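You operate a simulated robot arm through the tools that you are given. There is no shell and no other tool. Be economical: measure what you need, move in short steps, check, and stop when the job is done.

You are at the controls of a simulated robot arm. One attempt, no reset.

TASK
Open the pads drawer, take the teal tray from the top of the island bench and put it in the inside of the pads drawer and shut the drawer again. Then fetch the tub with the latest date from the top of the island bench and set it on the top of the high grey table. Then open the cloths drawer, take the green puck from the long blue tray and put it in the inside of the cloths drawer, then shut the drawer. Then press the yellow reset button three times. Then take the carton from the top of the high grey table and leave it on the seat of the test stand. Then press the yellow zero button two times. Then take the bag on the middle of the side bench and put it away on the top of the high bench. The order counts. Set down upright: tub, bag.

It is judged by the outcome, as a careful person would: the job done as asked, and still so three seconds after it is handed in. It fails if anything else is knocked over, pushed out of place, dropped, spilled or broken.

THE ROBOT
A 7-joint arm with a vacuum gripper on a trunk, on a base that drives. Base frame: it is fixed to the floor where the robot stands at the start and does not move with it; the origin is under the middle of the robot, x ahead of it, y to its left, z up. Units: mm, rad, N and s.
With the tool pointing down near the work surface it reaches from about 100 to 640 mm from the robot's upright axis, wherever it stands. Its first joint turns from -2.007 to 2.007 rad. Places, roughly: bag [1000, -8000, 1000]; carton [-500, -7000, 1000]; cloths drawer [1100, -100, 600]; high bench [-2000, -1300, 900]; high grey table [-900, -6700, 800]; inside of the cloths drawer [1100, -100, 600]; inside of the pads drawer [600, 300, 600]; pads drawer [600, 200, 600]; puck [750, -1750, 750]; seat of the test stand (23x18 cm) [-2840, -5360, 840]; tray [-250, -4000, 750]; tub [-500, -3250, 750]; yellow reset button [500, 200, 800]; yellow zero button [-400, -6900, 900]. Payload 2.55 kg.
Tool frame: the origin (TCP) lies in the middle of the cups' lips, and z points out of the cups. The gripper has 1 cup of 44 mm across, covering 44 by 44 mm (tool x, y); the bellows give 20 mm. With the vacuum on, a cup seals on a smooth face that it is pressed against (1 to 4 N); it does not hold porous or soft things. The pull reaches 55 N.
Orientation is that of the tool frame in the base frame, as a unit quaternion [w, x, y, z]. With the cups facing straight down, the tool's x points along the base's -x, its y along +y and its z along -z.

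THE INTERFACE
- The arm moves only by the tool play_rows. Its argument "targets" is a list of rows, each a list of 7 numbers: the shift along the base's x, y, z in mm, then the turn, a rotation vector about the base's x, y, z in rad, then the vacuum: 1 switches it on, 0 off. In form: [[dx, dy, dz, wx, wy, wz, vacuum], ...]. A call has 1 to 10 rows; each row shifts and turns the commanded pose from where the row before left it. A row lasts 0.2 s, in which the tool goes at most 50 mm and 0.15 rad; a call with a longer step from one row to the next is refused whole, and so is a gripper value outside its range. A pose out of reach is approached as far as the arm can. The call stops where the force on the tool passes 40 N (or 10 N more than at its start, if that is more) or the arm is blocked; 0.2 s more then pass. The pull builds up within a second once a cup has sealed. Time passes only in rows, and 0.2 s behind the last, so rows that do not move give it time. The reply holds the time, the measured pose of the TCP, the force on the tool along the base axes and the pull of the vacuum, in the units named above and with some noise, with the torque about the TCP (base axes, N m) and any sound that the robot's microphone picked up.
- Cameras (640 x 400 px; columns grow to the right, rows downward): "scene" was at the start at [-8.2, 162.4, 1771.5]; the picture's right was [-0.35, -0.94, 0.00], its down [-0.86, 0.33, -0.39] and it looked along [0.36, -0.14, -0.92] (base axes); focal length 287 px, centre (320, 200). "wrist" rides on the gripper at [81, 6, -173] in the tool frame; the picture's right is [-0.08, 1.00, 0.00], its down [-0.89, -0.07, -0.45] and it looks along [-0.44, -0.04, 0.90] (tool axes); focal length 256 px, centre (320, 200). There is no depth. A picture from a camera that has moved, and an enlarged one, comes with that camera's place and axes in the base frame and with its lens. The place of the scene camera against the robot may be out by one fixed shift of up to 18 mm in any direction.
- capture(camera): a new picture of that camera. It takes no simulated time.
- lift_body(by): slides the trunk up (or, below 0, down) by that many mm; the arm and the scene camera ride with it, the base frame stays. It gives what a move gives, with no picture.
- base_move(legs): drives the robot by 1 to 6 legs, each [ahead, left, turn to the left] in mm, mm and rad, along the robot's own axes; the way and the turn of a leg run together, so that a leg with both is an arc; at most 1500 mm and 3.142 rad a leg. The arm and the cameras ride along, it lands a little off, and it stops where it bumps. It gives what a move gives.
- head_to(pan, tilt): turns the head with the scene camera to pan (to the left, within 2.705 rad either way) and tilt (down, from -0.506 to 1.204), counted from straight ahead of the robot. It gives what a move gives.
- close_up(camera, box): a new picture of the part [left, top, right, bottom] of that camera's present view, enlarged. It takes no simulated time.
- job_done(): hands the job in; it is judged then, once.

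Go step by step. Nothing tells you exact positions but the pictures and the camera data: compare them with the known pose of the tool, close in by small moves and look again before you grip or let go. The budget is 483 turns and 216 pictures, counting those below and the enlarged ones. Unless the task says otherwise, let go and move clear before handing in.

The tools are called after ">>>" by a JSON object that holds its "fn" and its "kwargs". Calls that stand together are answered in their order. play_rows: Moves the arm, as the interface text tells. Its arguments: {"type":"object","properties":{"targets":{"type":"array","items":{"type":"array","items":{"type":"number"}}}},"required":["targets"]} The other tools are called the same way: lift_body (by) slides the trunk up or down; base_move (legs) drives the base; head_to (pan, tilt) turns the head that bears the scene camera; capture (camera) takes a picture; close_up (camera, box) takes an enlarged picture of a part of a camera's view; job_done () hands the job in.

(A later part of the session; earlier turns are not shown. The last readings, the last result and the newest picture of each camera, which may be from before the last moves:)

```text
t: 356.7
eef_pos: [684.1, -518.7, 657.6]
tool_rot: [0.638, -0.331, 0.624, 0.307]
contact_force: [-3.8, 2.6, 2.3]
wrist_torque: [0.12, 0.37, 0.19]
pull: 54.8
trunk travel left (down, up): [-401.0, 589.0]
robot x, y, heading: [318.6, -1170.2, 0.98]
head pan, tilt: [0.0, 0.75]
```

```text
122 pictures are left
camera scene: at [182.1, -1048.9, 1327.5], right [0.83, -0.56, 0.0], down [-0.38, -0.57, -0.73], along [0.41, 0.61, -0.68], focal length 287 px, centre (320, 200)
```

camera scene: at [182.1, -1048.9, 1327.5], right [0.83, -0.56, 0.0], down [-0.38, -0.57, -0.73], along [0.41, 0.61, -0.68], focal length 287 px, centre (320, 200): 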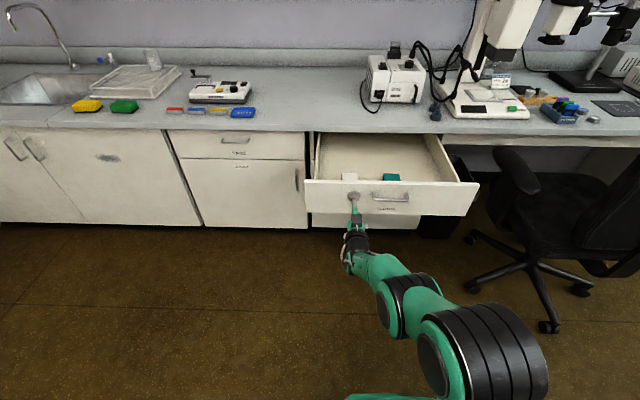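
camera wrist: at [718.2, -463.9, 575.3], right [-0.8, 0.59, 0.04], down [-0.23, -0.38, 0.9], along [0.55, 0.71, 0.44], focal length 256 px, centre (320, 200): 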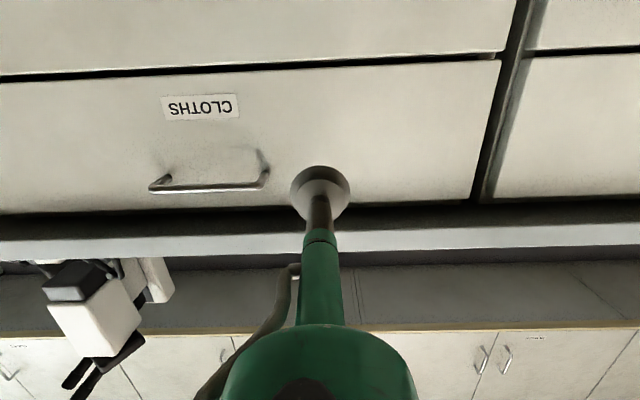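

Open by ~330 mm. Releasing, backing away, raising, and turning the tool down.

>>> {"fn": "play_rows", "kwargs": {"targets": [[0, 0, 0, 0, 0, 0, 0], [0, 0, 0, 0, 0, 0, 0], [0, 0, 0, 0, 0, 0, 0], [0, 0, 0, 0, 0, 0, 0]]}}

>>> {"fn": "base_move", "kwargs": {"legs": [[-150, 5, 0]]}}

>>> {"fn": "lift_body", "kwargs": {"by": 400}}

>>> {"fn": "play_rows", "kwargs": {"targets": [[-16, -22, -2, -0.122, 0.087, 0, 0], [-16, -22, -2, -0.122, 0.087, 0, 0], [-16, -22, -2, -0.122, 0.087, 0, 0], [-16, -22, -2, -0.122, 0.087, 0, 0], [-16, -22, -2, -0.122, 0.087, 0, 0], [-16, -22, -2, -0.122, 0.087, 0, 0], [-16, -22, -2, -0.122, 0.087, 0, 0], [-16, -22, -2, -0.122, 0.087, 0, 0], [-16, -22, -2, -0.122, 0.087, 0, 0], [-16, -22, -2, -0.122, 0.087, 0, 0]]}}

>>> {"fn": "play_rows", "kwargs": {"targets": [[0, 0, 0, -0.058, 0.041, 0, 0], [-20, -30, 0, 0, 0, 0, 0]]}}

>>> {"fn": "head_to", "kwargs": {"pan": -1.4, "tilt": 0.6}}

>>> {"fn": "capture", "kwargs": {"camera": "scene"}}

```text
t: 357.7
eef_pos: [684.3, -519.3, 657.4]
tool_rot: [0.637, -0.33, 0.625, 0.307]
contact_force: [-0.4, 0.2, -0.1]
wrist_torque: [0.01, 0.0, -0.05]
pull: 0.1
trunk travel left (down, up): [-401.0, 589.0]
robot x, y, heading: [319.1, -1170.5, 0.98]
head pan, tilt: [0.0, 0.75]
```

```text
t: 359.1
eef_pos: [597.0, -640.5, 657.7]
tool_rot: [0.637, -0.33, 0.625, 0.308]
contact_force: [-0.3, 0.1, 0.4]
wrist_torque: [-0.01, 0.01, -0.01]
pull: 0.1
trunk travel left (down, up): [-401.0, 589.0]
robot x, y, heading: [232.7, -1294.7, 0.976]
head pan, tilt: [0.0, 0.75]
```

```text
t: 362.9
eef_pos: [597.1, -639.4, 1057.9]
tool_rot: [0.637, -0.33, 0.625, 0.307]
contact_force: [0.2, -0.1, -0.7]
wrist_torque: [0.01, 0.01, 0.01]
pull: 0.1
trunk travel left (down, up): [-801.0, 189.0]
robot x, y, heading: [228.9, -1295.5, 0.981]
head pan, tilt: [0.0, 0.75]
```

```text
t: 365.1
eef_pos: [438.5, -860.9, 1038.0]
tool_rot: [0.035, -0.475, 0.879, 0.009]
contact_force: [0.5, -0.5, -0.5]
wrist_torque: [0.0, 0.01, -0.03]
pull: 0.1
trunk travel left (down, up): [-801.0, 189.0]
robot x, y, heading: [234.6, -1294.5, 0.978]
head pan, tilt: [0.0, 0.75]
```

```text
t: 365.7
eef_pos: [416.1, -894.3, 1038.9]
tool_rot: [0.007, -0.475, 0.88, -0.006]
contact_force: [-0.9, -0.5, -0.7]
wrist_torque: [0.03, -0.03, -0.01]
pull: 0.0
trunk travel left (down, up): [-801.0, 189.0]
robot x, y, heading: [233.1, -1293.8, 0.984]
head pan, tilt: [0.0, 0.75]
```

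```text
t: 367.3
eef_pos: [417.3, -891.3, 1036.8]
tool_rot: [0.005, -0.473, 0.881, -0.006]
contact_force: [-0.7, 0.7, 0.0]
wrist_torque: [0.02, 0.0, 0.01]
pull: 0.0
trunk travel left (down, up): [-801.0, 189.0]
robot x, y, heading: [229.8, -1294.1, 0.982]
head pan, tilt: [-1.4, 0.6]
```

```text
121 pictures are left
camera scene: at [129.6, -1274.8, 1740.4], right [-0.41, -0.91, 0.0], down [-0.52, 0.23, -0.83], along [0.75, -0.34, -0.56], focal length 287 px, centre (320, 200)
```

scene: 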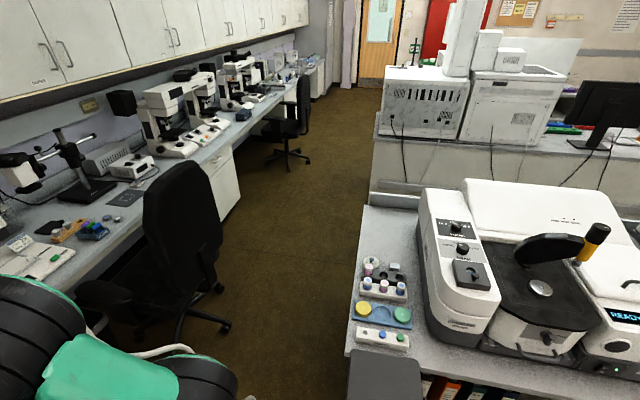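

The long blue tray with a yellow and a green disc is on the near end of the island. Zooming.

>>> {"fn": "close_up", "kwargs": {"camera": "scene", "box": [340, 245, 440, 355]}}

```text
3.64 times, centred on (390, 300) of scene
camera zoom: at [129.6, -1274.8, 1740.4], right [-0.41, -0.91, 0.0], down [-0.52, 0.23, -0.83], along [0.75, -0.34, -0.56], focal length 1044 px, centre (66, -164)
```

zoom: 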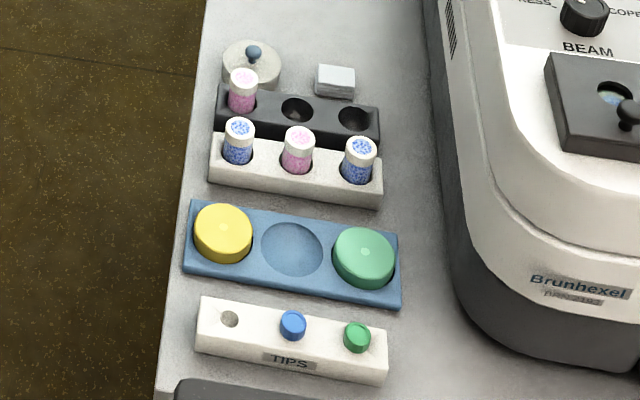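

Green puck top is about (585, -1807, 800). I'll turn to face the island there.

>>> {"fn": "base_move", "kwargs": {"legs": [[0, 0, -1.6], [0, -180, 0], [60, 0, 0]]}}

>>> {"fn": "capture", "kwargs": {"camera": "wrist"}}

```text
t: 373.3
eef_pos: [563.2, -1683.8, 1037.2]
tool_rot: [-0.001, 0.31, 0.951, -0.007]
contact_force: [-0.3, -0.3, -0.1]
wrist_torque: [0.04, 0.01, 0.0]
pull: 0.2
trunk travel left (down, up): [-801.0, 189.0]
robot x, y, heading: [168.1, -1475.2, -0.641]
head pan, tilt: [-1.4, 0.6]
```

```text
119 pictures are left
camera wrist: at [503.1, -1627.6, 1209.8], right [0.65, 0.76, -0.02], down [0.68, -0.58, 0.45], along [0.33, -0.3, -0.89], focal length 256 px, centre (320, 200)
```

wrist: 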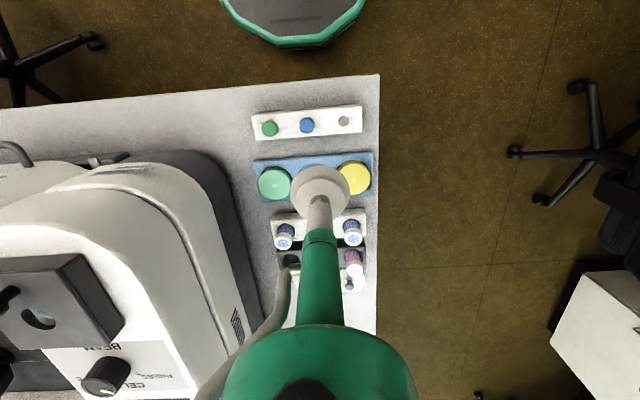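

Puck at (581, -1807), agreed by both cameras. Moving above it and lowering.

>>> {"fn": "play_rows", "kwargs": {"targets": [[6, -41, 0, 0.0127, -0.006, 0, 0], [6, -41, 0, 0, 0, 0, 0], [6, -41, 0, 0, 0, 0, 0]]}}

>>> {"fn": "lift_body", "kwargs": {"by": -120}}

>>> {"fn": "capture", "kwargs": {"camera": "wrist"}}

>>> {"fn": "head_to", "kwargs": {"pan": -0.1, "tilt": 0.8}}

>>> {"fn": "capture", "kwargs": {"camera": "scene"}}

```text
t: 374.1
eef_pos: [578.2, -1805.7, 1036.1]
tool_rot: [-0.001, 0.31, 0.951, -0.001]
contact_force: [-0.3, -0.5, 0.4]
wrist_torque: [0.02, -0.03, -0.04]
pull: 0.0
trunk travel left (down, up): [-801.0, 189.0]
robot x, y, heading: [170.3, -1477.7, -0.639]
head pan, tilt: [-1.4, 0.6]
```

```text
t: 375.6
eef_pos: [578.9, -1804.6, 917.3]
tool_rot: [0.0, 0.31, 0.951, -0.001]
contact_force: [0.6, 0.3, -0.6]
wrist_torque: [0.01, 0.02, 0.02]
pull: 0.0
trunk travel left (down, up): [-681.0, 309.0]
robot x, y, heading: [167.1, -1476.2, -0.644]
head pan, tilt: [-1.4, 0.6]
```

```text
118 pictures are left
camera wrist: at [517.4, -1751.4, 1090.2], right [0.65, 0.76, 0.0], down [0.68, -0.58, 0.45], along [0.34, -0.29, -0.9], focal length 256 px, centre (320, 200)
```

wrist: 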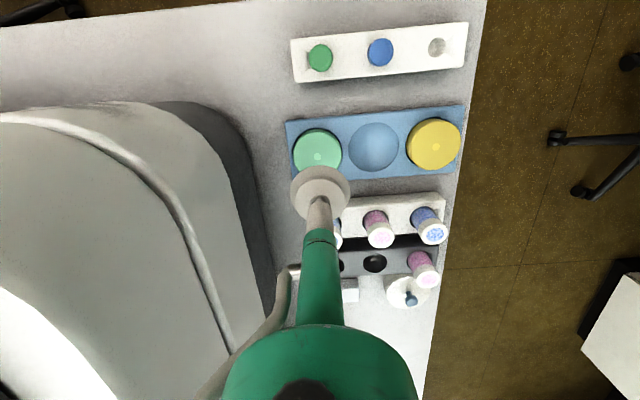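

```text
t: 377.1
eef_pos: [579.1, -1804.7, 916.9]
tool_rot: [-0.001, 0.309, 0.951, -0.001]
contact_force: [0.0, 0.4, 0.0]
wrist_torque: [-0.01, 0.0, 0.01]
pull: 0.0
trunk travel left (down, up): [-681.0, 309.0]
robot x, y, heading: [169.3, -1477.4, -0.637]
head pan, tilt: [-0.099, 0.799]
```

```text
117 pictures are left
camera scene: at [284.3, -1347.1, 1603.5], right [-0.67, -0.74, 0.0], down [-0.53, 0.48, -0.7], along [0.51, -0.47, -0.72], focal length 287 px, centre (320, 200)
```

scene: 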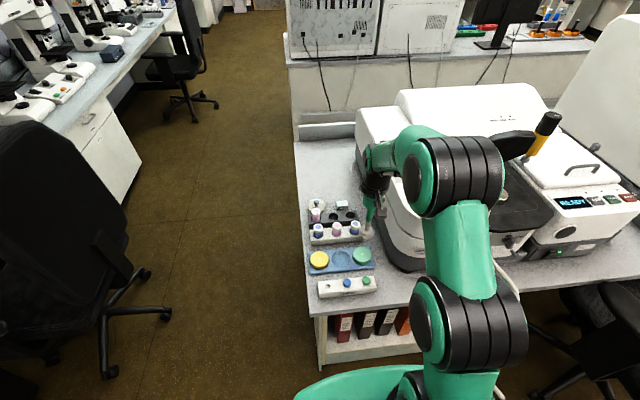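

Aligned over the puck. Descending with the vacuum.

>>> {"fn": "play_rows", "kwargs": {"targets": [[0, -2, -30, 0, 0, 0, 0], [0, 0, -30, 0, 0, 0, 0], [0, 0, -20, 0, 0, 0, 1], [0, 0, -10, 0, 0, 0, 1]]}}

>>> {"fn": "capture", "kwargs": {"camera": "wrist"}}

```text
t: 378.1
eef_pos: [577.3, -1808.3, 826.0]
tool_rot: [0.0, 0.31, 0.951, -0.002]
contact_force: [0.3, -0.1, -0.8]
wrist_torque: [0.01, 0.03, 0.01]
pull: 0.1
trunk travel left (down, up): [-681.0, 309.0]
robot x, y, heading: [170.5, -1476.2, -0.637]
head pan, tilt: [-0.099, 0.799]
```

```text
116 pictures are left
camera wrist: at [516.7, -1755.3, 998.9], right [0.65, 0.76, 0.0], down [0.68, -0.58, 0.45], along [0.34, -0.29, -0.9], focal length 256 px, centre (320, 200)
```

wrist: 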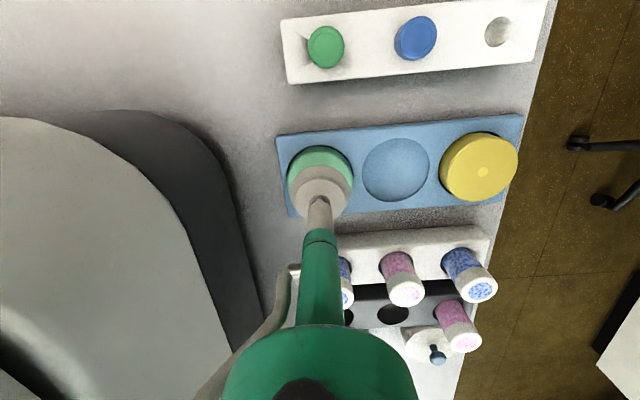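

>>> {"fn": "play_rows", "kwargs": {"targets": [[1, 0, -8, 0, 0, 0, 1], [0, 0, -6, 0, 0, 0, 1], [0, 0, -5, 0, 0, 0, 1], [0, 0, -4, 0, 0, 0, 1], [0, 0, -4, 0, 0, 0, 1]]}}

```text
t: 379.3
eef_pos: [580.5, -1807.0, 799.8]
tool_rot: [0.0, 0.311, 0.95, -0.002]
contact_force: [-0.1, 0.0, 0.6]
wrist_torque: [-0.01, 0.02, 0.0]
pull: 0.0
trunk travel left (down, up): [-681.0, 309.0]
robot x, y, heading: [169.6, -1476.3, -0.64]
head pan, tilt: [-0.099, 0.799]
```

>>> {"fn": "play_rows", "kwargs": {"targets": [[0, 0, -4, 0, 0, 0, 1], [0, 0, -4, 0, 0, 0, 1], [0, 0, -3, 0, 0, 0, 1], [0, 0, -3, 0, 0, 0, 1]]}}

```text
t: 380.3
eef_pos: [579.2, -1806.8, 787.8]
tool_rot: [0.001, 0.31, 0.951, -0.002]
contact_force: [-1.6, 1.7, 9.0]
wrist_torque: [-0.1, -0.13, -0.02]
pull: 54.5
trunk travel left (down, up): [-681.0, 309.0]
robot x, y, heading: [169.3, -1475.3, -0.643]
head pan, tilt: [-0.099, 0.799]
```

Sealed on the puck. Lifting straight up out of the recess and checking.

>>> {"fn": "play_rows", "kwargs": {"targets": [[0, 0, 10, 0, 0, 0, 1], [0, 0, 15, 0, 0, 0, 1], [0, 0, 30, 0, 0, 0, 1], [0, 0, 40, 0, 0, 0, 1], [0, 0, 40, 0, 0, 0, 1]]}}

>>> {"fn": "lift_body", "kwargs": {"by": 200}}

>>> {"fn": "capture", "kwargs": {"camera": "wrist"}}

```text
t: 381.5
eef_pos: [580.0, -1805.9, 921.7]
tool_rot: [-0.002, 0.31, 0.951, -0.001]
contact_force: [0.6, -0.2, -4.0]
wrist_torque: [-0.04, -0.02, 0.03]
pull: 55.2
trunk travel left (down, up): [-681.0, 309.0]
robot x, y, heading: [171.3, -1480.2, -0.639]
head pan, tilt: [-0.099, 0.799]
```

```text
t: 383.6
eef_pos: [582.2, -1806.4, 1121.3]
tool_rot: [-0.001, 0.31, 0.951, -0.002]
contact_force: [0.1, -0.5, -4.7]
wrist_torque: [-0.02, -0.02, 0.02]
pull: 54.8
trunk travel left (down, up): [-881.0, 109.0]
robot x, y, heading: [169.3, -1479.5, -0.64]
head pan, tilt: [-0.099, 0.799]
```

```text
115 pictures are left
camera wrist: at [519.2, -1753.7, 1294.2], right [0.65, 0.76, 0.0], down [0.68, -0.58, 0.44], along [0.34, -0.29, -0.9], focal length 256 px, centre (320, 200)
```

wrist: 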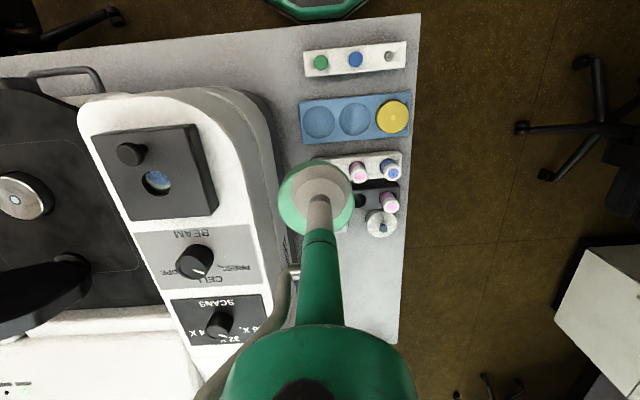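

Puck in hand. Returning to the open cloths drawer.

>>> {"fn": "base_move", "kwargs": {"legs": [[-60, 0, 0], [0, 190, 0], [0, 0, 1.59], [450, 0, 0]]}}

>>> {"fn": "capture", "kwargs": {"camera": "wrist"}}

>>> {"fn": "capture", "kwargs": {"camera": "scene"}}

```text
t: 391.9
eef_pos: [815.7, -507.1, 1121.6]
tool_rot: [0.0, -0.464, 0.886, -0.002]
contact_force: [-0.2, -0.5, -5.0]
wrist_torque: [0.01, -0.05, 0.02]
pull: 54.9
trunk travel left (down, up): [-881.0, 109.0]
robot x, y, heading: [493.1, -929.2, 0.952]
head pan, tilt: [-0.099, 0.799]
```

```text
114 pictures are left
camera wrist: at [763.1, -568.9, 1294.3], right [-0.77, 0.63, 0.0], down [0.57, 0.69, 0.44], along [0.28, 0.34, -0.9], focal length 256 px, centre (320, 200)
```

wrist: 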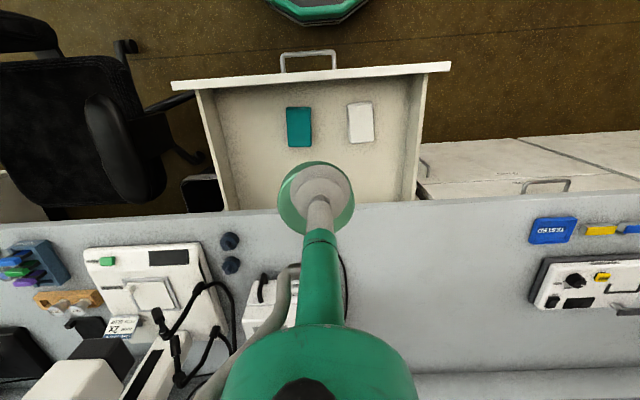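

```text
113 pictures are left
camera scene: at [365.7, -804.2, 1803.5], right [0.75, -0.66, 0.0], down [-0.47, -0.54, -0.7], along [0.46, 0.53, -0.72], focal length 287 px, centre (320, 200)
```

scene: 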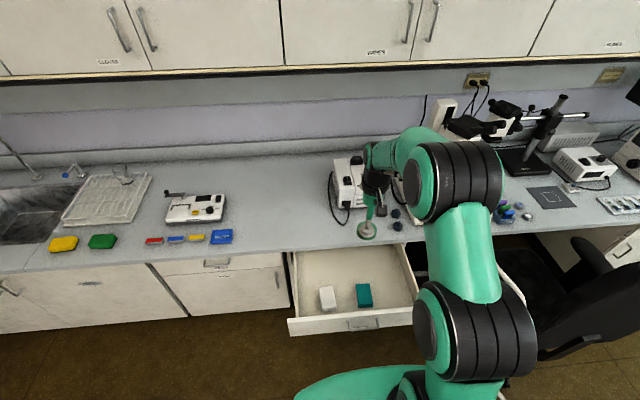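

There's free space in the drawer to the right of and behind the teal box; target about (999, -502). Nudging the base ahead and moving over it.

>>> {"fn": "base_move", "kwargs": {"legs": [[60, 0, 0]]}}

>>> {"fn": "play_rows", "kwargs": {"targets": [[37, -11, 0, 0, 0, 0, 1], [37, -11, 0, 0, 0, 0, 1], [37, -11, 0, 0, 0, 0, 1], [37, -11, 0, 0, 0, 0, 1]]}}

>>> {"fn": "lift_body", "kwargs": {"by": -300}}

>>> {"fn": "capture", "kwargs": {"camera": "wrist"}}

```text
t: 392.9
eef_pos: [851.1, -456.6, 1121.5]
tool_rot: [0.0, -0.463, 0.887, -0.002]
contact_force: [0.6, 0.1, -4.9]
wrist_torque: [-0.03, -0.02, 0.02]
pull: 54.5
trunk travel left (down, up): [-881.0, 109.0]
robot x, y, heading: [528.3, -876.8, 0.955]
head pan, tilt: [-0.099, 0.799]
```

```text
t: 393.9
eef_pos: [984.5, -514.2, 1105.8]
tool_rot: [-0.001, -0.464, 0.886, -0.002]
contact_force: [-0.7, -0.3, -5.1]
wrist_torque: [0.02, 0.0, 0.01]
pull: 54.8
out of reach, approached as far as the arm can: row 3, 4
trunk travel left (down, up): [-881.0, 109.0]
robot x, y, heading: [530.9, -881.3, 0.954]
head pan, tilt: [-0.099, 0.799]
```

```text
t: 396.9
eef_pos: [984.6, -513.6, 807.6]
tool_rot: [0.001, -0.463, 0.886, -0.001]
contact_force: [0.6, 0.9, -3.6]
wrist_torque: [-0.01, -0.04, -0.01]
pull: 55.2
trunk travel left (down, up): [-581.0, 409.0]
robot x, y, heading: [533.4, -875.6, 0.953]
head pan, tilt: [-0.099, 0.799]
```

```text
112 pictures are left
camera wrist: at [932.1, -574.8, 979.8], right [-0.77, 0.63, 0.0], down [0.57, 0.69, 0.45], along [0.28, 0.34, -0.9], focal length 256 px, centre (320, 200)
```

wrist: 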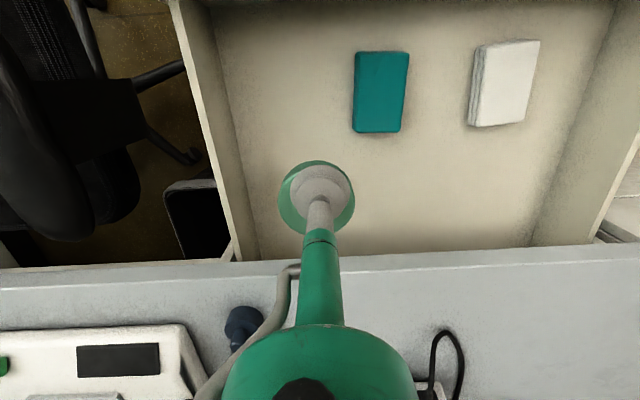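

It will land clear of the teal box and drawer wall. Lowering.

>>> {"fn": "play_rows", "kwargs": {"targets": [[0, 0, -35, 0, 0, 0, 1], [0, 0, -35, 0, 0, 0, 1], [0, 0, -30, 0, 0, 0, 1], [0, 0, -25, 0, 0, 0, 1], [0, 0, -15, 0, 0, 0, 1]]}}

>>> {"fn": "capture", "kwargs": {"camera": "wrist"}}

```text
t: 398.1
eef_pos: [984.0, -513.7, 667.6]
tool_rot: [0.0, -0.463, 0.886, -0.002]
contact_force: [-0.1, -0.1, -4.9]
wrist_torque: [0.03, -0.06, -0.02]
pull: 55.0
trunk travel left (down, up): [-581.0, 409.0]
robot x, y, heading: [531.2, -877.8, 0.95]
head pan, tilt: [-0.099, 0.799]
```

```text
111 pictures are left
camera wrist: at [932.0, -575.3, 840.1], right [-0.77, 0.63, 0.0], down [0.57, 0.69, 0.45], along [0.28, 0.34, -0.9], focal length 256 px, centre (320, 200)
```

wrist: 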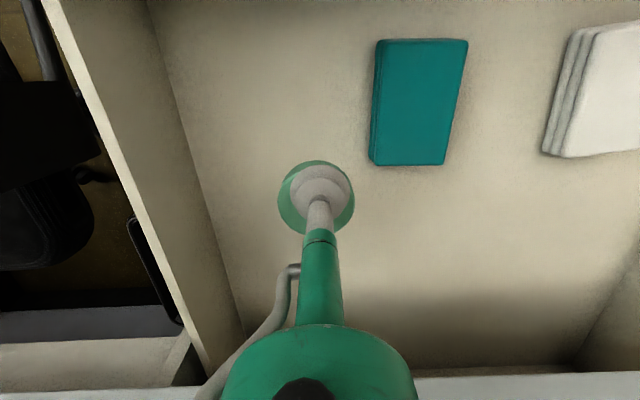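

>>> {"fn": "play_rows", "kwargs": {"targets": [[0, 0, -10, 0, 0, 0, 1], [0, 0, -8, 0, 0, 0, 1], [0, 0, -6, 0, 0, 0, 1], [0, 0, -5, 0, 0, 0, 1], [0, 0, -4, 0, 0, 0, 1]]}}

```text
t: 399.3
eef_pos: [984.2, -513.1, 632.8]
tool_rot: [0.001, -0.463, 0.886, -0.001]
contact_force: [0.2, -0.8, -3.4]
wrist_torque: [0.02, -0.05, 0.0]
pull: 55.3
trunk travel left (down, up): [-581.0, 409.0]
robot x, y, heading: [533.1, -873.7, 0.955]
head pan, tilt: [-0.099, 0.799]
```

>>> {"fn": "play_rows", "kwargs": {"targets": [[0, 0, -4, 0, 0, 0, 1], [0, 0, -4, 0, 0, 0, 1], [0, 0, -4, 0, 0, 0, 1]]}}

```text
t: 400.1
eef_pos: [984.8, -512.0, 621.3]
tool_rot: [0.001, -0.463, 0.886, -0.001]
contact_force: [0.6, 0.1, -2.6]
wrist_torque: [0.02, -0.02, 0.0]
pull: 55.4
trunk travel left (down, up): [-581.0, 409.0]
robot x, y, heading: [529.5, -875.0, 0.955]
head pan, tilt: [-0.099, 0.799]
```

>>> {"fn": "play_rows", "kwargs": {"targets": [[0, 0, -3, 0, 0, 0, 1], [0, 0, -3, 0, 0, 0, 1], [0, 0, -3, 0, 0, 0, 1]]}}

```text
t: 400.9
eef_pos: [985.9, -510.9, 617.5]
tool_rot: [0.005, -0.463, 0.886, -0.002]
contact_force: [-3.5, 2.1, 14.8]
wrist_torque: [0.16, -0.04, 0.01]
pull: 54.9
trunk travel left (down, up): [-581.0, 409.0]
robot x, y, heading: [527.8, -876.1, 0.956]
head pan, tilt: [-0.099, 0.799]
```

Contact with the drawer floor. Releasing and rising.

>>> {"fn": "play_rows", "kwargs": {"targets": [[0, 0, 2, 0, 0, 0, 0], [0, 0, 0, 0, 0, 0, 0], [0, 0, 0, 0, 0, 0, 0], [0, 0, 5, 0, 0, 0, 0], [0, 0, 20, 0, 0, 0, 0], [0, 0, 40, 0, 0, 0, 0], [0, 0, 40, 0, 0, 0, 0], [0, 0, 40, 0, 0, 0, 0], [0, 0, 40, 0, 0, 0, 0]]}}

>>> {"fn": "lift_body", "kwargs": {"by": 230}}

>>> {"fn": "capture", "kwargs": {"camera": "wrist"}}

```text
t: 402.9
eef_pos: [981.9, -513.2, 800.8]
tool_rot: [-0.001, -0.464, 0.886, -0.002]
contact_force: [0.1, -0.1, -0.9]
wrist_torque: [0.03, -0.04, 0.02]
pull: 0.2
trunk travel left (down, up): [-581.0, 409.0]
robot x, y, heading: [526.3, -877.2, 0.952]
head pan, tilt: [-0.099, 0.799]
```

```text
t: 405.3
eef_pos: [982.7, -514.0, 1030.1]
tool_rot: [0.001, -0.463, 0.886, -0.001]
contact_force: [0.0, -1.6, 0.6]
wrist_torque: [-0.02, 0.03, -0.01]
pull: 0.1
trunk travel left (down, up): [-811.0, 179.0]
robot x, y, heading: [530.3, -875.4, 0.95]
head pan, tilt: [-0.099, 0.799]
```

```text
110 pictures are left
camera wrist: at [930.9, -574.9, 1203.3], right [-0.77, 0.63, 0.0], down [0.57, 0.69, 0.45], along [0.28, 0.34, -0.9], focal length 256 px, centre (320, 200)
```

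wrist: 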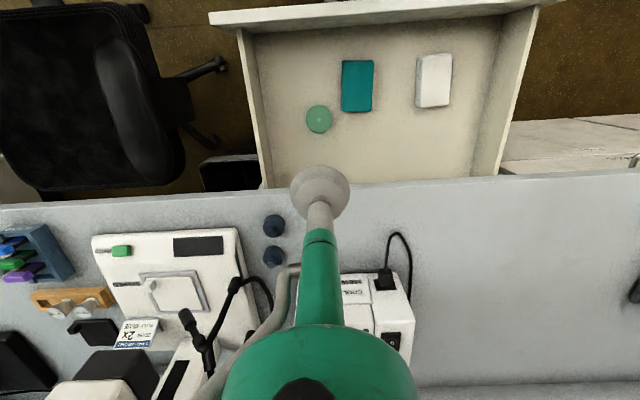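

Puck is in the drawer. Backing off and turning the tool horizontal to push it shut.

>>> {"fn": "base_move", "kwargs": {"legs": [[-600, 0, 0]]}}

>>> {"fn": "play_rows", "kwargs": {"targets": [[7, 10, 2, 0.122, -0.087, 0, 0], [7, 10, 2, 0.122, -0.087, 0, 0], [7, 10, 2, 0.122, -0.087, 0, 0], [7, 10, 2, 0.122, -0.087, 0, 0], [7, 10, 2, 0.122, -0.087, 0, 0], [7, 10, 2, 0.122, -0.087, 0, 0], [7, 10, 2, 0.122, -0.087, 0, 0], [7, 10, 2, 0.122, -0.087, 0, 0], [7, 10, 2, 0.122, -0.087, 0, 0], [7, 10, 2, 0.122, -0.087, 0, 0]]}}

>>> {"fn": "play_rows", "kwargs": {"targets": [[4, 6, 6, 0.03, -0.021, 0, 0], [4, 6, 6, 0.028, -0.02, 0, 0], [4, 6, 0, 0, 0, 0, 0]]}}

>>> {"fn": "lift_body", "kwargs": {"by": -400}}

>>> {"fn": "capture", "kwargs": {"camera": "wrist"}}

```text
t: 408.7
eef_pos: [642.0, -996.3, 1029.0]
tool_rot: [0.001, -0.46, 0.888, -0.001]
contact_force: [-0.9, -0.3, -0.2]
wrist_torque: [0.01, -0.04, 0.01]
pull: 0.0
trunk travel left (down, up): [-811.0, 179.0]
robot x, y, heading: [182.9, -1356.3, 0.946]
head pan, tilt: [-0.099, 0.799]
```

```text
t: 410.9
eef_pos: [715.0, -892.2, 1051.6]
tool_rot: [0.605, -0.337, 0.652, 0.309]
contact_force: [0.1, -0.2, -0.1]
wrist_torque: [0.0, 0.02, 0.05]
pull: 0.0
trunk travel left (down, up): [-811.0, 179.0]
robot x, y, heading: [185.9, -1357.7, 0.945]
head pan, tilt: [-0.099, 0.799]
```

```text
t: 411.7
eef_pos: [732.3, -868.9, 1063.6]
tool_rot: [0.629, -0.324, 0.629, 0.322]
contact_force: [0.3, 0.7, -0.3]
wrist_torque: [0.0, 0.01, 0.0]
pull: 0.0
out of reach, approached as far as the arm can: row 1, 2
trunk travel left (down, up): [-811.0, 179.0]
robot x, y, heading: [188.3, -1353.0, 0.946]
head pan, tilt: [-0.099, 0.799]
```

```text
t: 415.5
eef_pos: [733.0, -868.9, 666.7]
tool_rot: [0.629, -0.324, 0.629, 0.322]
contact_force: [0.5, -0.4, -0.7]
wrist_torque: [-0.02, 0.01, 0.02]
pull: 0.1
trunk travel left (down, up): [-411.0, 579.0]
robot x, y, heading: [188.0, -1356.2, 0.943]
head pan, tilt: [-0.099, 0.799]
```

```text
109 pictures are left
camera wrist: at [626.8, -1005.6, 585.6], right [-0.81, 0.58, 0.08], down [-0.2, -0.4, 0.89], along [0.55, 0.71, 0.44], focal length 256 px, centre (320, 200)
```

wrist: 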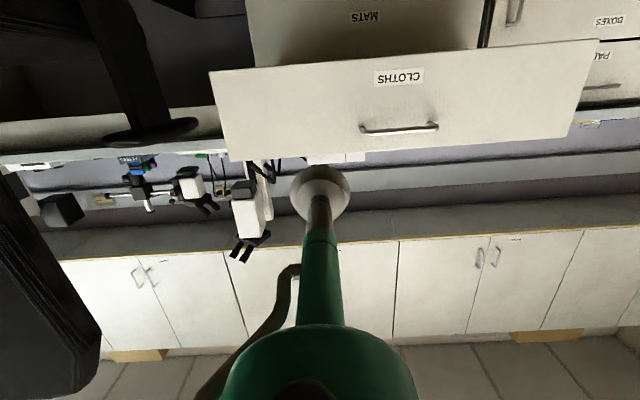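

Shifting left of the handle (away from the chair) and approaching.

>>> {"fn": "base_move", "kwargs": {"legs": [[0, 238, 0], [200, 2, 0]]}}

>>> {"fn": "lift_body", "kwargs": {"by": -12}}

>>> {"fn": "capture", "kwargs": {"camera": "wrist"}}

```text
t: 418.4
eef_pos: [654.4, -567.2, 665.1]
tool_rot: [0.628, -0.326, 0.628, 0.323]
contact_force: [-0.7, 0.3, 0.0]
wrist_torque: [0.01, 0.01, 0.0]
pull: 0.1
trunk travel left (down, up): [-411.0, 579.0]
robot x, y, heading: [109.7, -1056.7, 0.947]
head pan, tilt: [-0.099, 0.799]
```

```text
t: 419.0
eef_pos: [655.2, -566.5, 654.1]
tool_rot: [0.628, -0.326, 0.628, 0.324]
contact_force: [-0.4, -0.3, 0.0]
wrist_torque: [0.04, 0.02, -0.03]
pull: 0.0
trunk travel left (down, up): [-399.0, 591.0]
robot x, y, heading: [109.5, -1056.2, 0.951]
head pan, tilt: [-0.099, 0.799]
```

```text
108 pictures are left
camera wrist: at [549.1, -704.1, 573.5], right [-0.81, 0.58, 0.08], down [-0.2, -0.4, 0.89], along [0.55, 0.71, 0.44], focal length 256 px, centre (320, 200)
```

wrist: 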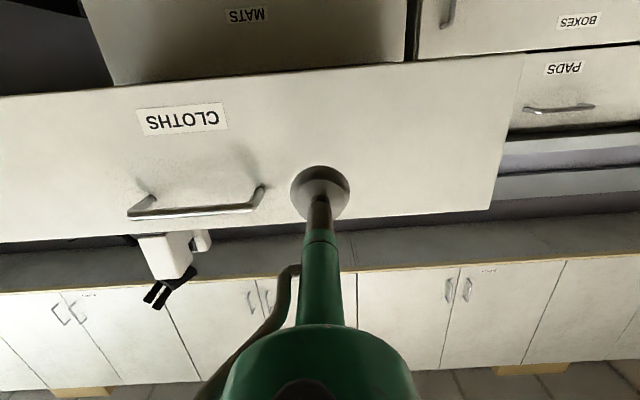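

Pushing the cloths drawer shut.

>>> {"fn": "base_move", "kwargs": {"legs": [[180, 1, 0], [170, 1, 0]]}}

>>> {"fn": "base_move", "kwargs": {"legs": [[30, 0, 0]]}}

>>> {"fn": "play_rows", "kwargs": {"targets": [[3, 4, 0, 0, 0, 0, 0], [3, 4, 0, 0, 0, 0, 0], [3, 4, 0, 0, 0, 0, 0], [2, 3, 0, 0, 0, 0, 0]]}}

>>> {"fn": "capture", "kwargs": {"camera": "wrist"}}

```text
t: 421.6
eef_pos: [857.4, -285.3, 654.3]
tool_rot: [0.628, -0.325, 0.629, 0.322]
contact_force: [-0.2, -0.3, 0.1]
wrist_torque: [-0.01, -0.03, -0.02]
pull: 0.1
trunk travel left (down, up): [-399.0, 591.0]
robot x, y, heading: [310.3, -772.1, 0.946]
head pan, tilt: [-0.099, 0.799]
```

```text
t: 422.4
eef_pos: [874.8, -260.3, 653.4]
tool_rot: [0.628, -0.325, 0.629, 0.323]
contact_force: [1.0, 0.9, 0.0]
wrist_torque: [-0.01, 0.01, 0.01]
pull: 0.1
trunk travel left (down, up): [-399.0, 591.0]
robot x, y, heading: [325.0, -746.1, 0.948]
head pan, tilt: [-0.099, 0.799]
```

```text
t: 423.4
eef_pos: [886.4, -245.9, 652.7]
tool_rot: [0.629, -0.323, 0.629, 0.322]
contact_force: [-1.3, -2.9, 0.9]
wrist_torque: [-0.02, -0.01, 0.01]
pull: 0.1
trunk travel left (down, up): [-399.0, 591.0]
robot x, y, heading: [324.4, -750.6, 0.947]
head pan, tilt: [-0.099, 0.799]
```

```text
107 pictures are left
camera wrist: at [780.3, -382.9, 573.0], right [-0.81, 0.58, 0.08], down [-0.2, -0.4, 0.89], along [0.55, 0.71, 0.44], focal length 256 px, centre (320, 200)
```

wrist: 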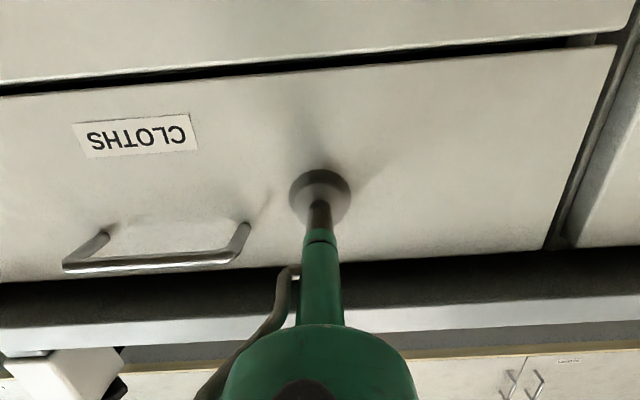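

Nearly flush; pushing the last few millimetres until firm.

>>> {"fn": "play_rows", "kwargs": {"targets": [[2, 3, 0, 0, 0, 0, 0], [2, 3, 0, 0, 0, 0, 0], [2, 3, 0, 0, 0, 0, 0], [2, 3, 0, 0, 0, 0, 0], [2, 3, 0, 0, 0, 0, 0]]}}

>>> {"fn": "capture", "kwargs": {"camera": "wrist"}}

```text
t: 424.7
eef_pos: [892.3, -235.2, 652.9]
tool_rot: [0.628, -0.325, 0.629, 0.322]
contact_force: [-15.7, -16.6, 10.1]
wrist_torque: [-0.3, 0.2, -0.11]
pull: 0.1
trunk travel left (down, up): [-399.0, 591.0]
robot x, y, heading: [328.8, -746.8, 0.948]
head pan, tilt: [-0.099, 0.799]
stopped in row 5: the force on the tool passed its limit at 42 N (the readings are from after the stop); the commanded pose is now the measured one
```

```text
106 pictures are left
camera wrist: at [787.1, -372.4, 572.6], right [-0.81, 0.58, 0.08], down [-0.2, -0.4, 0.89], along [0.55, 0.71, 0.44], focal length 256 px, centre (320, 200)
```

wrist: 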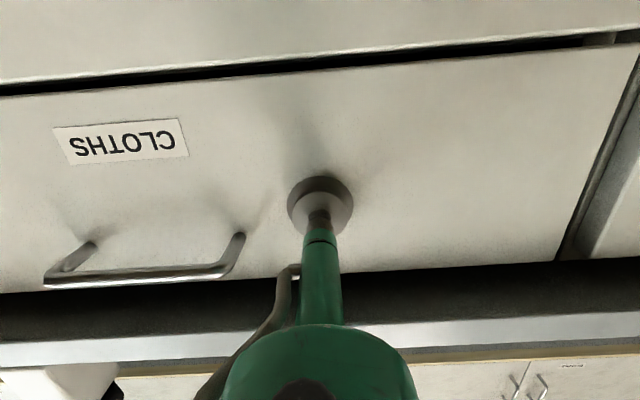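

Cloths drawer is shut. Backing off, raising, tool down, then to the reset button.

>>> {"fn": "base_move", "kwargs": {"legs": [[-450, 0, 0]]}}

>>> {"fn": "lift_body", "kwargs": {"by": 400}}

>>> {"fn": "play_rows", "kwargs": {"targets": [[-16, -22, -2, -0.122, 0.087, 0, 0], [-16, -22, -2, -0.122, 0.087, 0, 0], [-16, -22, -2, -0.122, 0.087, 0, 0], [-16, -22, -2, -0.122, 0.087, 0, 0], [-16, -22, -2, -0.122, 0.087, 0, 0], [-16, -22, -2, -0.122, 0.087, 0, 0], [-16, -22, -2, -0.122, 0.087, 0, 0], [-16, -22, -2, -0.122, 0.087, 0, 0], [-16, -22, -2, -0.122, 0.087, 0, 0], [-16, -22, -2, -0.122, 0.087, 0, 0]]}}

>>> {"fn": "play_rows", "kwargs": {"targets": [[0, 0, 0, -0.058, 0.041, 0, 0], [0, 0, 0, 0, 0, 0, 0]]}}

```text
t: 427.4
eef_pos: [622.8, -608.4, 649.5]
tool_rot: [0.627, -0.326, 0.631, 0.322]
contact_force: [0.5, 0.5, 0.4]
wrist_torque: [0.03, -0.01, 0.0]
pull: 0.2
trunk travel left (down, up): [-399.0, 591.0]
robot x, y, heading: [55.0, -1122.9, 0.946]
head pan, tilt: [-0.099, 0.799]
```

```text
t: 431.3
eef_pos: [623.6, -608.7, 1049.1]
tool_rot: [0.627, -0.326, 0.631, 0.321]
contact_force: [1.3, -0.3, 0.1]
wrist_torque: [-0.01, 0.03, 0.0]
pull: 0.1
trunk travel left (down, up): [-799.0, 191.0]
robot x, y, heading: [54.6, -1130.9, 0.946]
head pan, tilt: [-0.099, 0.799]
```

```text
t: 433.5
eef_pos: [462.8, -827.5, 1027.7]
tool_rot: [0.028, -0.459, 0.888, 0.013]
contact_force: [0.1, 0.0, -1.1]
wrist_torque: [0.0, 0.0, 0.0]
pull: 0.0
trunk travel left (down, up): [-799.0, 191.0]
robot x, y, heading: [60.4, -1122.6, 0.952]
head pan, tilt: [-0.099, 0.799]
```

```text
t: 434.1
eef_pos: [462.7, -827.1, 1030.7]
tool_rot: [-0.002, -0.459, 0.888, -0.002]
contact_force: [0.4, 0.1, 0.3]
wrist_torque: [0.02, -0.02, 0.03]
pull: 0.1
trunk travel left (down, up): [-799.0, 191.0]
robot x, y, heading: [57.8, -1125.4, 0.947]
head pan, tilt: [-0.099, 0.799]
```

Driving to the reset-button device.

>>> {"fn": "base_move", "kwargs": {"legs": [[0, 440, 0], [770, 0, 0]]}}

>>> {"fn": "capture", "kwargs": {"camera": "wrist"}}

>>> {"fn": "capture", "kwargs": {"camera": "scene"}}

```text
t: 440.4
eef_pos: [555.4, 48.1, 1029.2]
tool_rot: [-0.003, -0.461, 0.887, -0.002]
contact_force: [0.5, 0.4, -0.7]
wrist_torque: [0.01, -0.01, 0.0]
pull: 0.1
trunk travel left (down, up): [-799.0, 191.0]
robot x, y, heading: [152.0, -247.8, 0.948]
head pan, tilt: [-0.099, 0.799]
```

```text
105 pictures are left
camera wrist: at [503.7, -13.5, 1202.6], right [-0.77, 0.64, 0.0], down [0.57, 0.69, 0.44], along [0.28, 0.34, -0.9], focal length 256 px, centre (320, 200)
```

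wrist: 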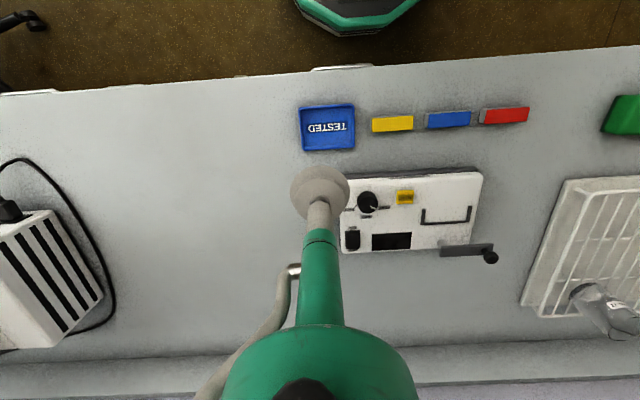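

```text
104 pictures are left
camera scene: at [22.7, -129.1, 1721.5], right [0.75, -0.66, 0.0], down [-0.47, -0.54, -0.7], along [0.46, 0.52, -0.72], focal length 287 px, centre (320, 200)
```

scene: 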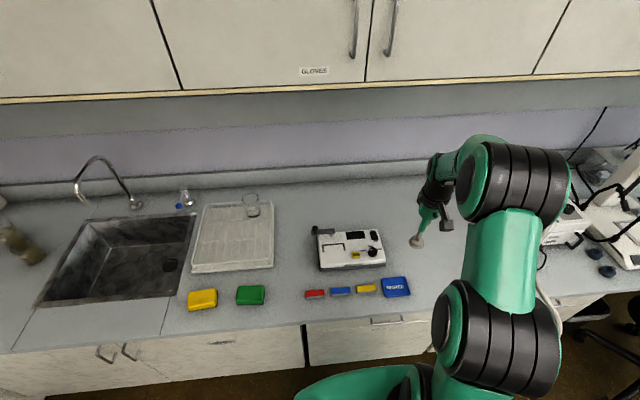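

The yellow reset button is near (512, 212). Moving above it and lowering for a refined fix.

>>> {"fn": "play_rows", "kwargs": {"targets": [[-11, 41, 0, 0, 0, 0, 0], [-11, 41, 0, 0, 0, 0, 0], [-11, 41, 0, 0, 0, 0, 0], [-10, 40, 0, 0, 0, 0, 0], [0, 0, -40, 0, 0, 0, 0], [0, 0, -40, 0, 0, 0, 0]]}}

>>> {"fn": "capture", "kwargs": {"camera": "wrist"}}

```text
t: 441.8
eef_pos: [511.2, 210.0, 943.8]
tool_rot: [-0.002, -0.46, 0.888, -0.003]
contact_force: [-1.1, 0.0, 0.5]
wrist_torque: [-0.04, 0.02, 0.0]
pull: 0.0
out of reach, approached as far as the arm can: row 4
trunk travel left (down, up): [-799.0, 191.0]
robot x, y, heading: [148.7, -252.0, 0.945]
head pan, tilt: [-0.099, 0.799]
```

```text
103 pictures are left
camera wrist: at [460.4, 148.3, 1117.1], right [-0.77, 0.64, 0.0], down [0.57, 0.69, 0.44], along [0.28, 0.34, -0.9], focal length 256 px, centre (320, 200)
```

wrist: 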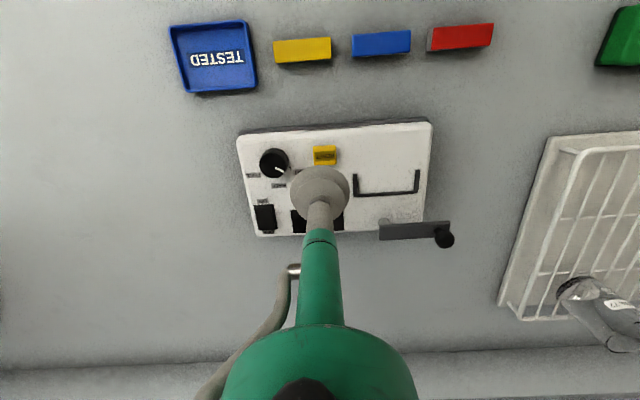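

Triangulated button: (512, 221, 810). Correcting and descending to just above.

>>> {"fn": "play_rows", "kwargs": {"targets": [[1, 11, -30, 0, 0, 0, 0], [0, 0, -35, 0, 0, 0, 0], [0, 0, -30, 0, 0, 0, 0]]}}

>>> {"fn": "capture", "kwargs": {"camera": "wrist"}}

```text
t: 442.6
eef_pos: [512.8, 218.1, 849.6]
tool_rot: [-0.002, -0.46, 0.888, -0.002]
contact_force: [-0.4, -0.2, 0.2]
wrist_torque: [0.0, -0.01, -0.02]
pull: 0.0
trunk travel left (down, up): [-799.0, 191.0]
robot x, y, heading: [155.3, -250.2, 0.944]
head pan, tilt: [-0.099, 0.799]
```

```text
102 pictures are left
camera wrist: at [459.8, 157.7, 1023.2], right [-0.77, 0.64, 0.0], down [0.57, 0.69, 0.44], along [0.28, 0.34, -0.9], focal length 256 px, centre (320, 200)
```

wrist: 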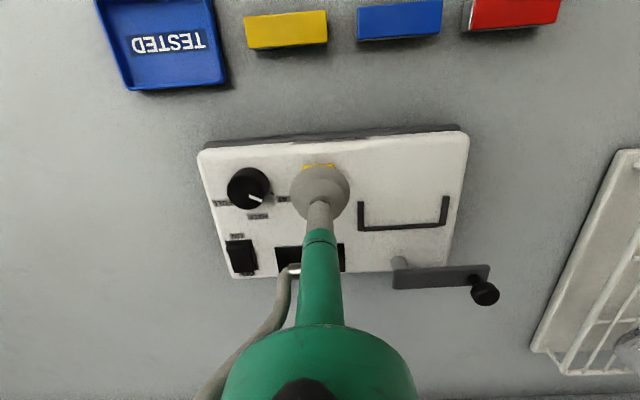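

Centred over the button. Pressing down gently and listening for a click.

>>> {"fn": "play_rows", "kwargs": {"targets": [[0, 3, -20, 0, 0, 0, 0], [0, 0, -10, 0, 0, 0, 0], [0, 0, -4, 0, 0, 0, 0], [0, 0, -3, 0, 0, 0, 0]]}}

```text
t: 443.6
eef_pos: [509.2, 220.4, 813.2]
tool_rot: [-0.003, -0.461, 0.887, -0.003]
contact_force: [-0.2, 0.3, 0.2]
wrist_torque: [0.0, 0.0, -0.02]
pull: 0.1
trunk travel left (down, up): [-799.0, 191.0]
robot x, y, heading: [149.5, -252.1, 0.95]
head pan, tilt: [-0.099, 0.799]
```

>>> {"fn": "play_rows", "kwargs": {"targets": [[1, 0, -3, 0, 0, 0, 0], [0, 0, -2, 0, 0, 0, 0], [0, 0, -2, 0, 0, 0, 0]]}}

```text
t: 444.4
eef_pos: [510.5, 220.2, 806.3]
tool_rot: [-0.002, -0.459, 0.888, -0.002]
contact_force: [-0.1, 0.1, 0.1]
wrist_torque: [0.0, 0.01, -0.01]
pull: 0.0
trunk travel left (down, up): [-799.0, 191.0]
robot x, y, heading: [148.3, -249.3, 0.952]
head pan, tilt: [-0.099, 0.799]
```

>>> {"fn": "play_rows", "kwargs": {"targets": [[0, 0, -2, 0, 0, 0, 0], [0, 0, -2, 0, 0, 0, 0], [0, 0, -2, 0, 0, 0, 0]]}}

>>> {"fn": "close_up", "kwargs": {"camera": "wrist", "box": [220, 120, 420, 245]}}

```text
t: 445.2
eef_pos: [511.1, 219.3, 799.7]
tool_rot: [-0.002, -0.46, 0.888, -0.003]
contact_force: [-0.6, -0.9, 2.0]
wrist_torque: [0.02, 0.02, 0.0]
pull: 0.0
trunk travel left (down, up): [-799.0, 191.0]
robot x, y, heading: [149.7, -250.6, 0.955]
head pan, tilt: [-0.099, 0.799]
```

```text
3.20 times, centred on (320, 182) of wrist
camera zoom: at [459.6, 159.3, 973.6], right [-0.77, 0.64, 0.0], down [0.57, 0.69, 0.44], along [0.28, 0.34, -0.9], focal length 819 px, centre (320, 256)
```

zoom: 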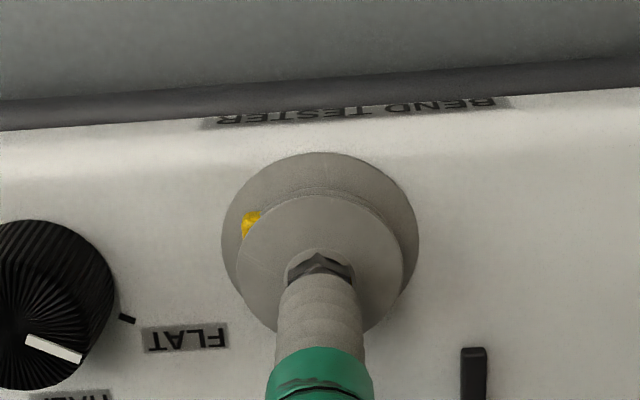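

Force has just started to build. Continuing in 2 mm steps.

>>> {"fn": "play_rows", "kwargs": {"targets": [[0, 0, -2, 0, 0, 0, 0], [0, 0, -2, 0, 0, 0, 0]]}}

```text
t: 445.8
eef_pos: [511.3, 219.6, 796.1]
tool_rot: [-0.001, -0.46, 0.888, -0.003]
contact_force: [-1.2, 1.0, 3.1]
wrist_torque: [-0.01, -0.01, -0.02]
pull: 0.1
trunk travel left (down, up): [-799.0, 191.0]
robot x, y, heading: [148.8, -249.4, 0.944]
head pan, tilt: [-0.099, 0.799]
```

>>> {"fn": "play_rows", "kwargs": {"targets": [[0, 0, -3, 0, 0, 0, 0], [0, 0, -3, 0, 0, 0, 0]]}}

```text
t: 446.4
eef_pos: [512.0, 219.5, 790.3]
tool_rot: [-0.001, -0.461, 0.888, -0.003]
contact_force: [-0.5, -1.0, 4.2]
wrist_torque: [0.0, -0.06, -0.01]
pull: 0.1
trunk travel left (down, up): [-799.0, 191.0]
robot x, y, heading: [147.4, -251.8, 0.953]
head pan, tilt: [-0.099, 0.799]
```

>>> {"fn": "play_rows", "kwargs": {"targets": [[0, 0, -3, 0, 0, 0, 0], [0, 0, -3, 0, 0, 0, 0]]}}

>>> {"fn": "close_up", "kwargs": {"camera": "wrist", "box": [220, 120, 420, 245]}}

```text
t: 447.0
eef_pos: [512.0, 219.6, 785.0]
tool_rot: [-0.003, -0.46, 0.888, -0.002]
contact_force: [1.1, -1.6, 5.1]
wrist_torque: [0.06, 0.03, 0.05]
pull: 0.0
trunk travel left (down, up): [-799.0, 191.0]
robot x, y, heading: [149.1, -249.5, 0.951]
head pan, tilt: [-0.099, 0.799]
```

```text
3.20 times, centred on (320, 182) of wrist
camera zoom: at [460.0, 159.2, 958.3], right [-0.77, 0.64, 0.0], down [0.57, 0.69, 0.44], along [0.28, 0.34, -0.9], focal length 819 px, centre (320, 256)
```

zoom: 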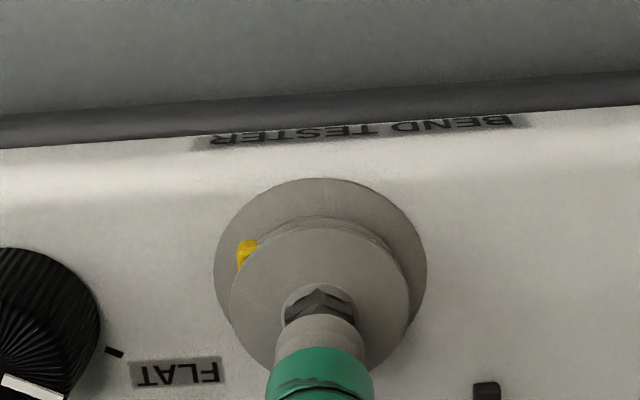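

>>> {"fn": "play_rows", "kwargs": {"targets": [[0, 0, -3, 0, 0, 0, 0], [0, 0, -2, 0, 0, 0, 0], [0, 0, -2, 0, 0, 0, 0]]}}

```text
t: 448.0
eef_pos: [512.7, 221.1, 785.2]
tool_rot: [0.002, -0.46, 0.888, 0.001]
contact_force: [-7.6, -10.6, 23.4]
wrist_torque: [0.43, -0.32, -0.07]
pull: 0.1
trunk travel left (down, up): [-799.0, 191.0]
robot x, y, heading: [149.6, -252.2, 0.947]
head pan, tilt: [-0.099, 0.799]
stopped in row 3: the force on the tool passed its limit at 41 N (the readings are from after the stop); the commanded pose is now the measured one
```

The force limit was hit with no click heard. I'll rise and look at the button location precisely.

>>> {"fn": "play_rows", "kwargs": {"targets": [[0, 0, 10, 0, 0, 0, 0], [0, 0, 20, 0, 0, 0, 0], [-6, -8, 30, 0, 0, 0, 0], [-23, -33, 0, 0, 0, 0, 0]]}}

>>> {"fn": "close_up", "kwargs": {"camera": "wrist", "box": [240, 100, 440, 225]}}

>>> {"fn": "close_up", "kwargs": {"camera": "scene", "box": [300, 210, 420, 285]}}

```text
t: 449.0
eef_pos: [487.4, 181.4, 841.6]
tool_rot: [0.003, -0.46, 0.888, 0.0]
contact_force: [-0.2, -0.5, -0.3]
wrist_torque: [0.05, -0.03, -0.03]
pull: 0.2
trunk travel left (down, up): [-799.0, 191.0]
robot x, y, heading: [151.8, -250.1, 0.95]
head pan, tilt: [-0.099, 0.799]
```

```text
3.20 times, centred on (340, 162) of wrist
camera zoom: at [433.4, 119.7, 1014.0], right [-0.77, 0.64, 0.0], down [0.57, 0.69, 0.45], along [0.29, 0.34, -0.89], focal length 819 px, centre (256, 320)
```

zoom: 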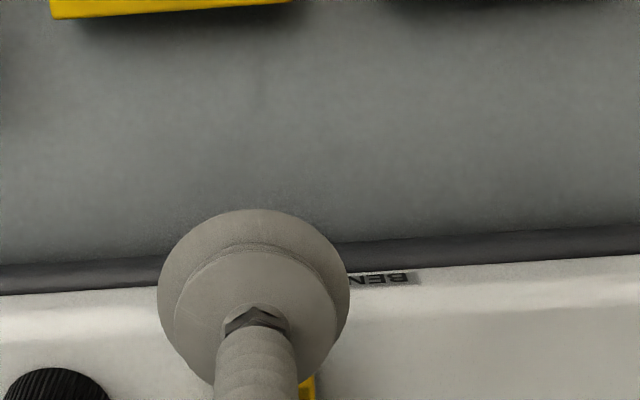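

```text
5.33 times, centred on (360, 248) of scene
camera zoom: at [21.6, -130.7, 1721.5], right [0.75, -0.66, 0.0], down [-0.47, -0.54, -0.7], along [0.46, 0.52, -0.72], focal length 1531 px, centre (107, -53)
```

zoom: 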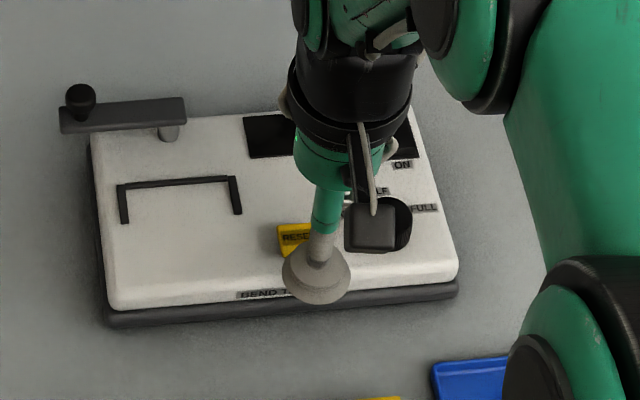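

>>> {"fn": "play_rows", "kwargs": {"targets": [[0, 0, 20, 0, 0, 0, 0], [28, -20, 0, 0, 0, 0, 0], [28, -20, 0, 0, 0, 0, 0], [20, 28, 0, 0, 0, 0, 0]]}}

>>> {"fn": "capture", "kwargs": {"camera": "wrist"}}

>>> {"fn": "close_up", "kwargs": {"camera": "scene", "box": [300, 210, 420, 285]}}

```text
t: 450.0
eef_pos: [560.5, 169.9, 858.9]
tool_rot: [0.0, -0.46, 0.888, -0.001]
contact_force: [0.3, 1.7, -0.4]
wrist_torque: [-0.04, -0.02, -0.02]
pull: 0.1
trunk travel left (down, up): [-799.0, 191.0]
robot x, y, heading: [149.8, -252.4, 0.948]
head pan, tilt: [-0.099, 0.799]
```

```text
97 pictures are left
camera wrist: at [508.2, 108.6, 1032.6], right [-0.77, 0.64, 0.0], down [0.57, 0.69, 0.44], along [0.29, 0.34, -0.9], focal length 256 px, centre (320, 200)
```

wrist: 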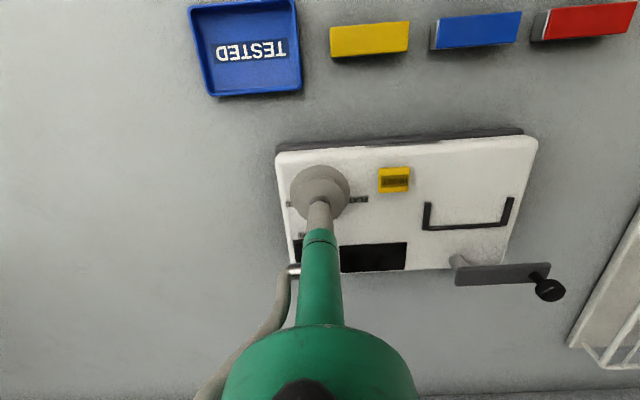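

```text
5.33 times, centred on (360, 248) of scene
camera zoom: at [23.5, -127.1, 1721.4], right [0.75, -0.66, 0.0], down [-0.47, -0.54, -0.7], along [0.46, 0.52, -0.72], focal length 1531 px, centre (107, -53)
```

zoom: 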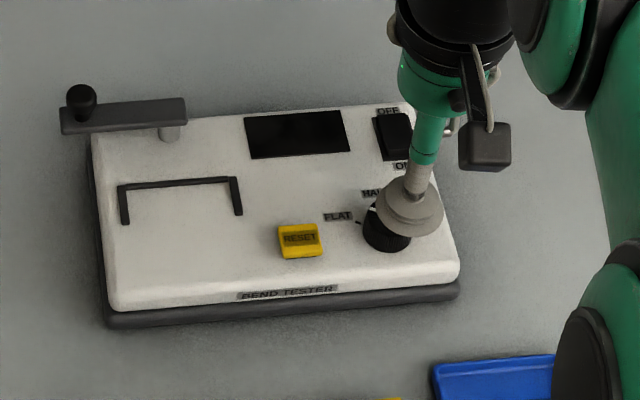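

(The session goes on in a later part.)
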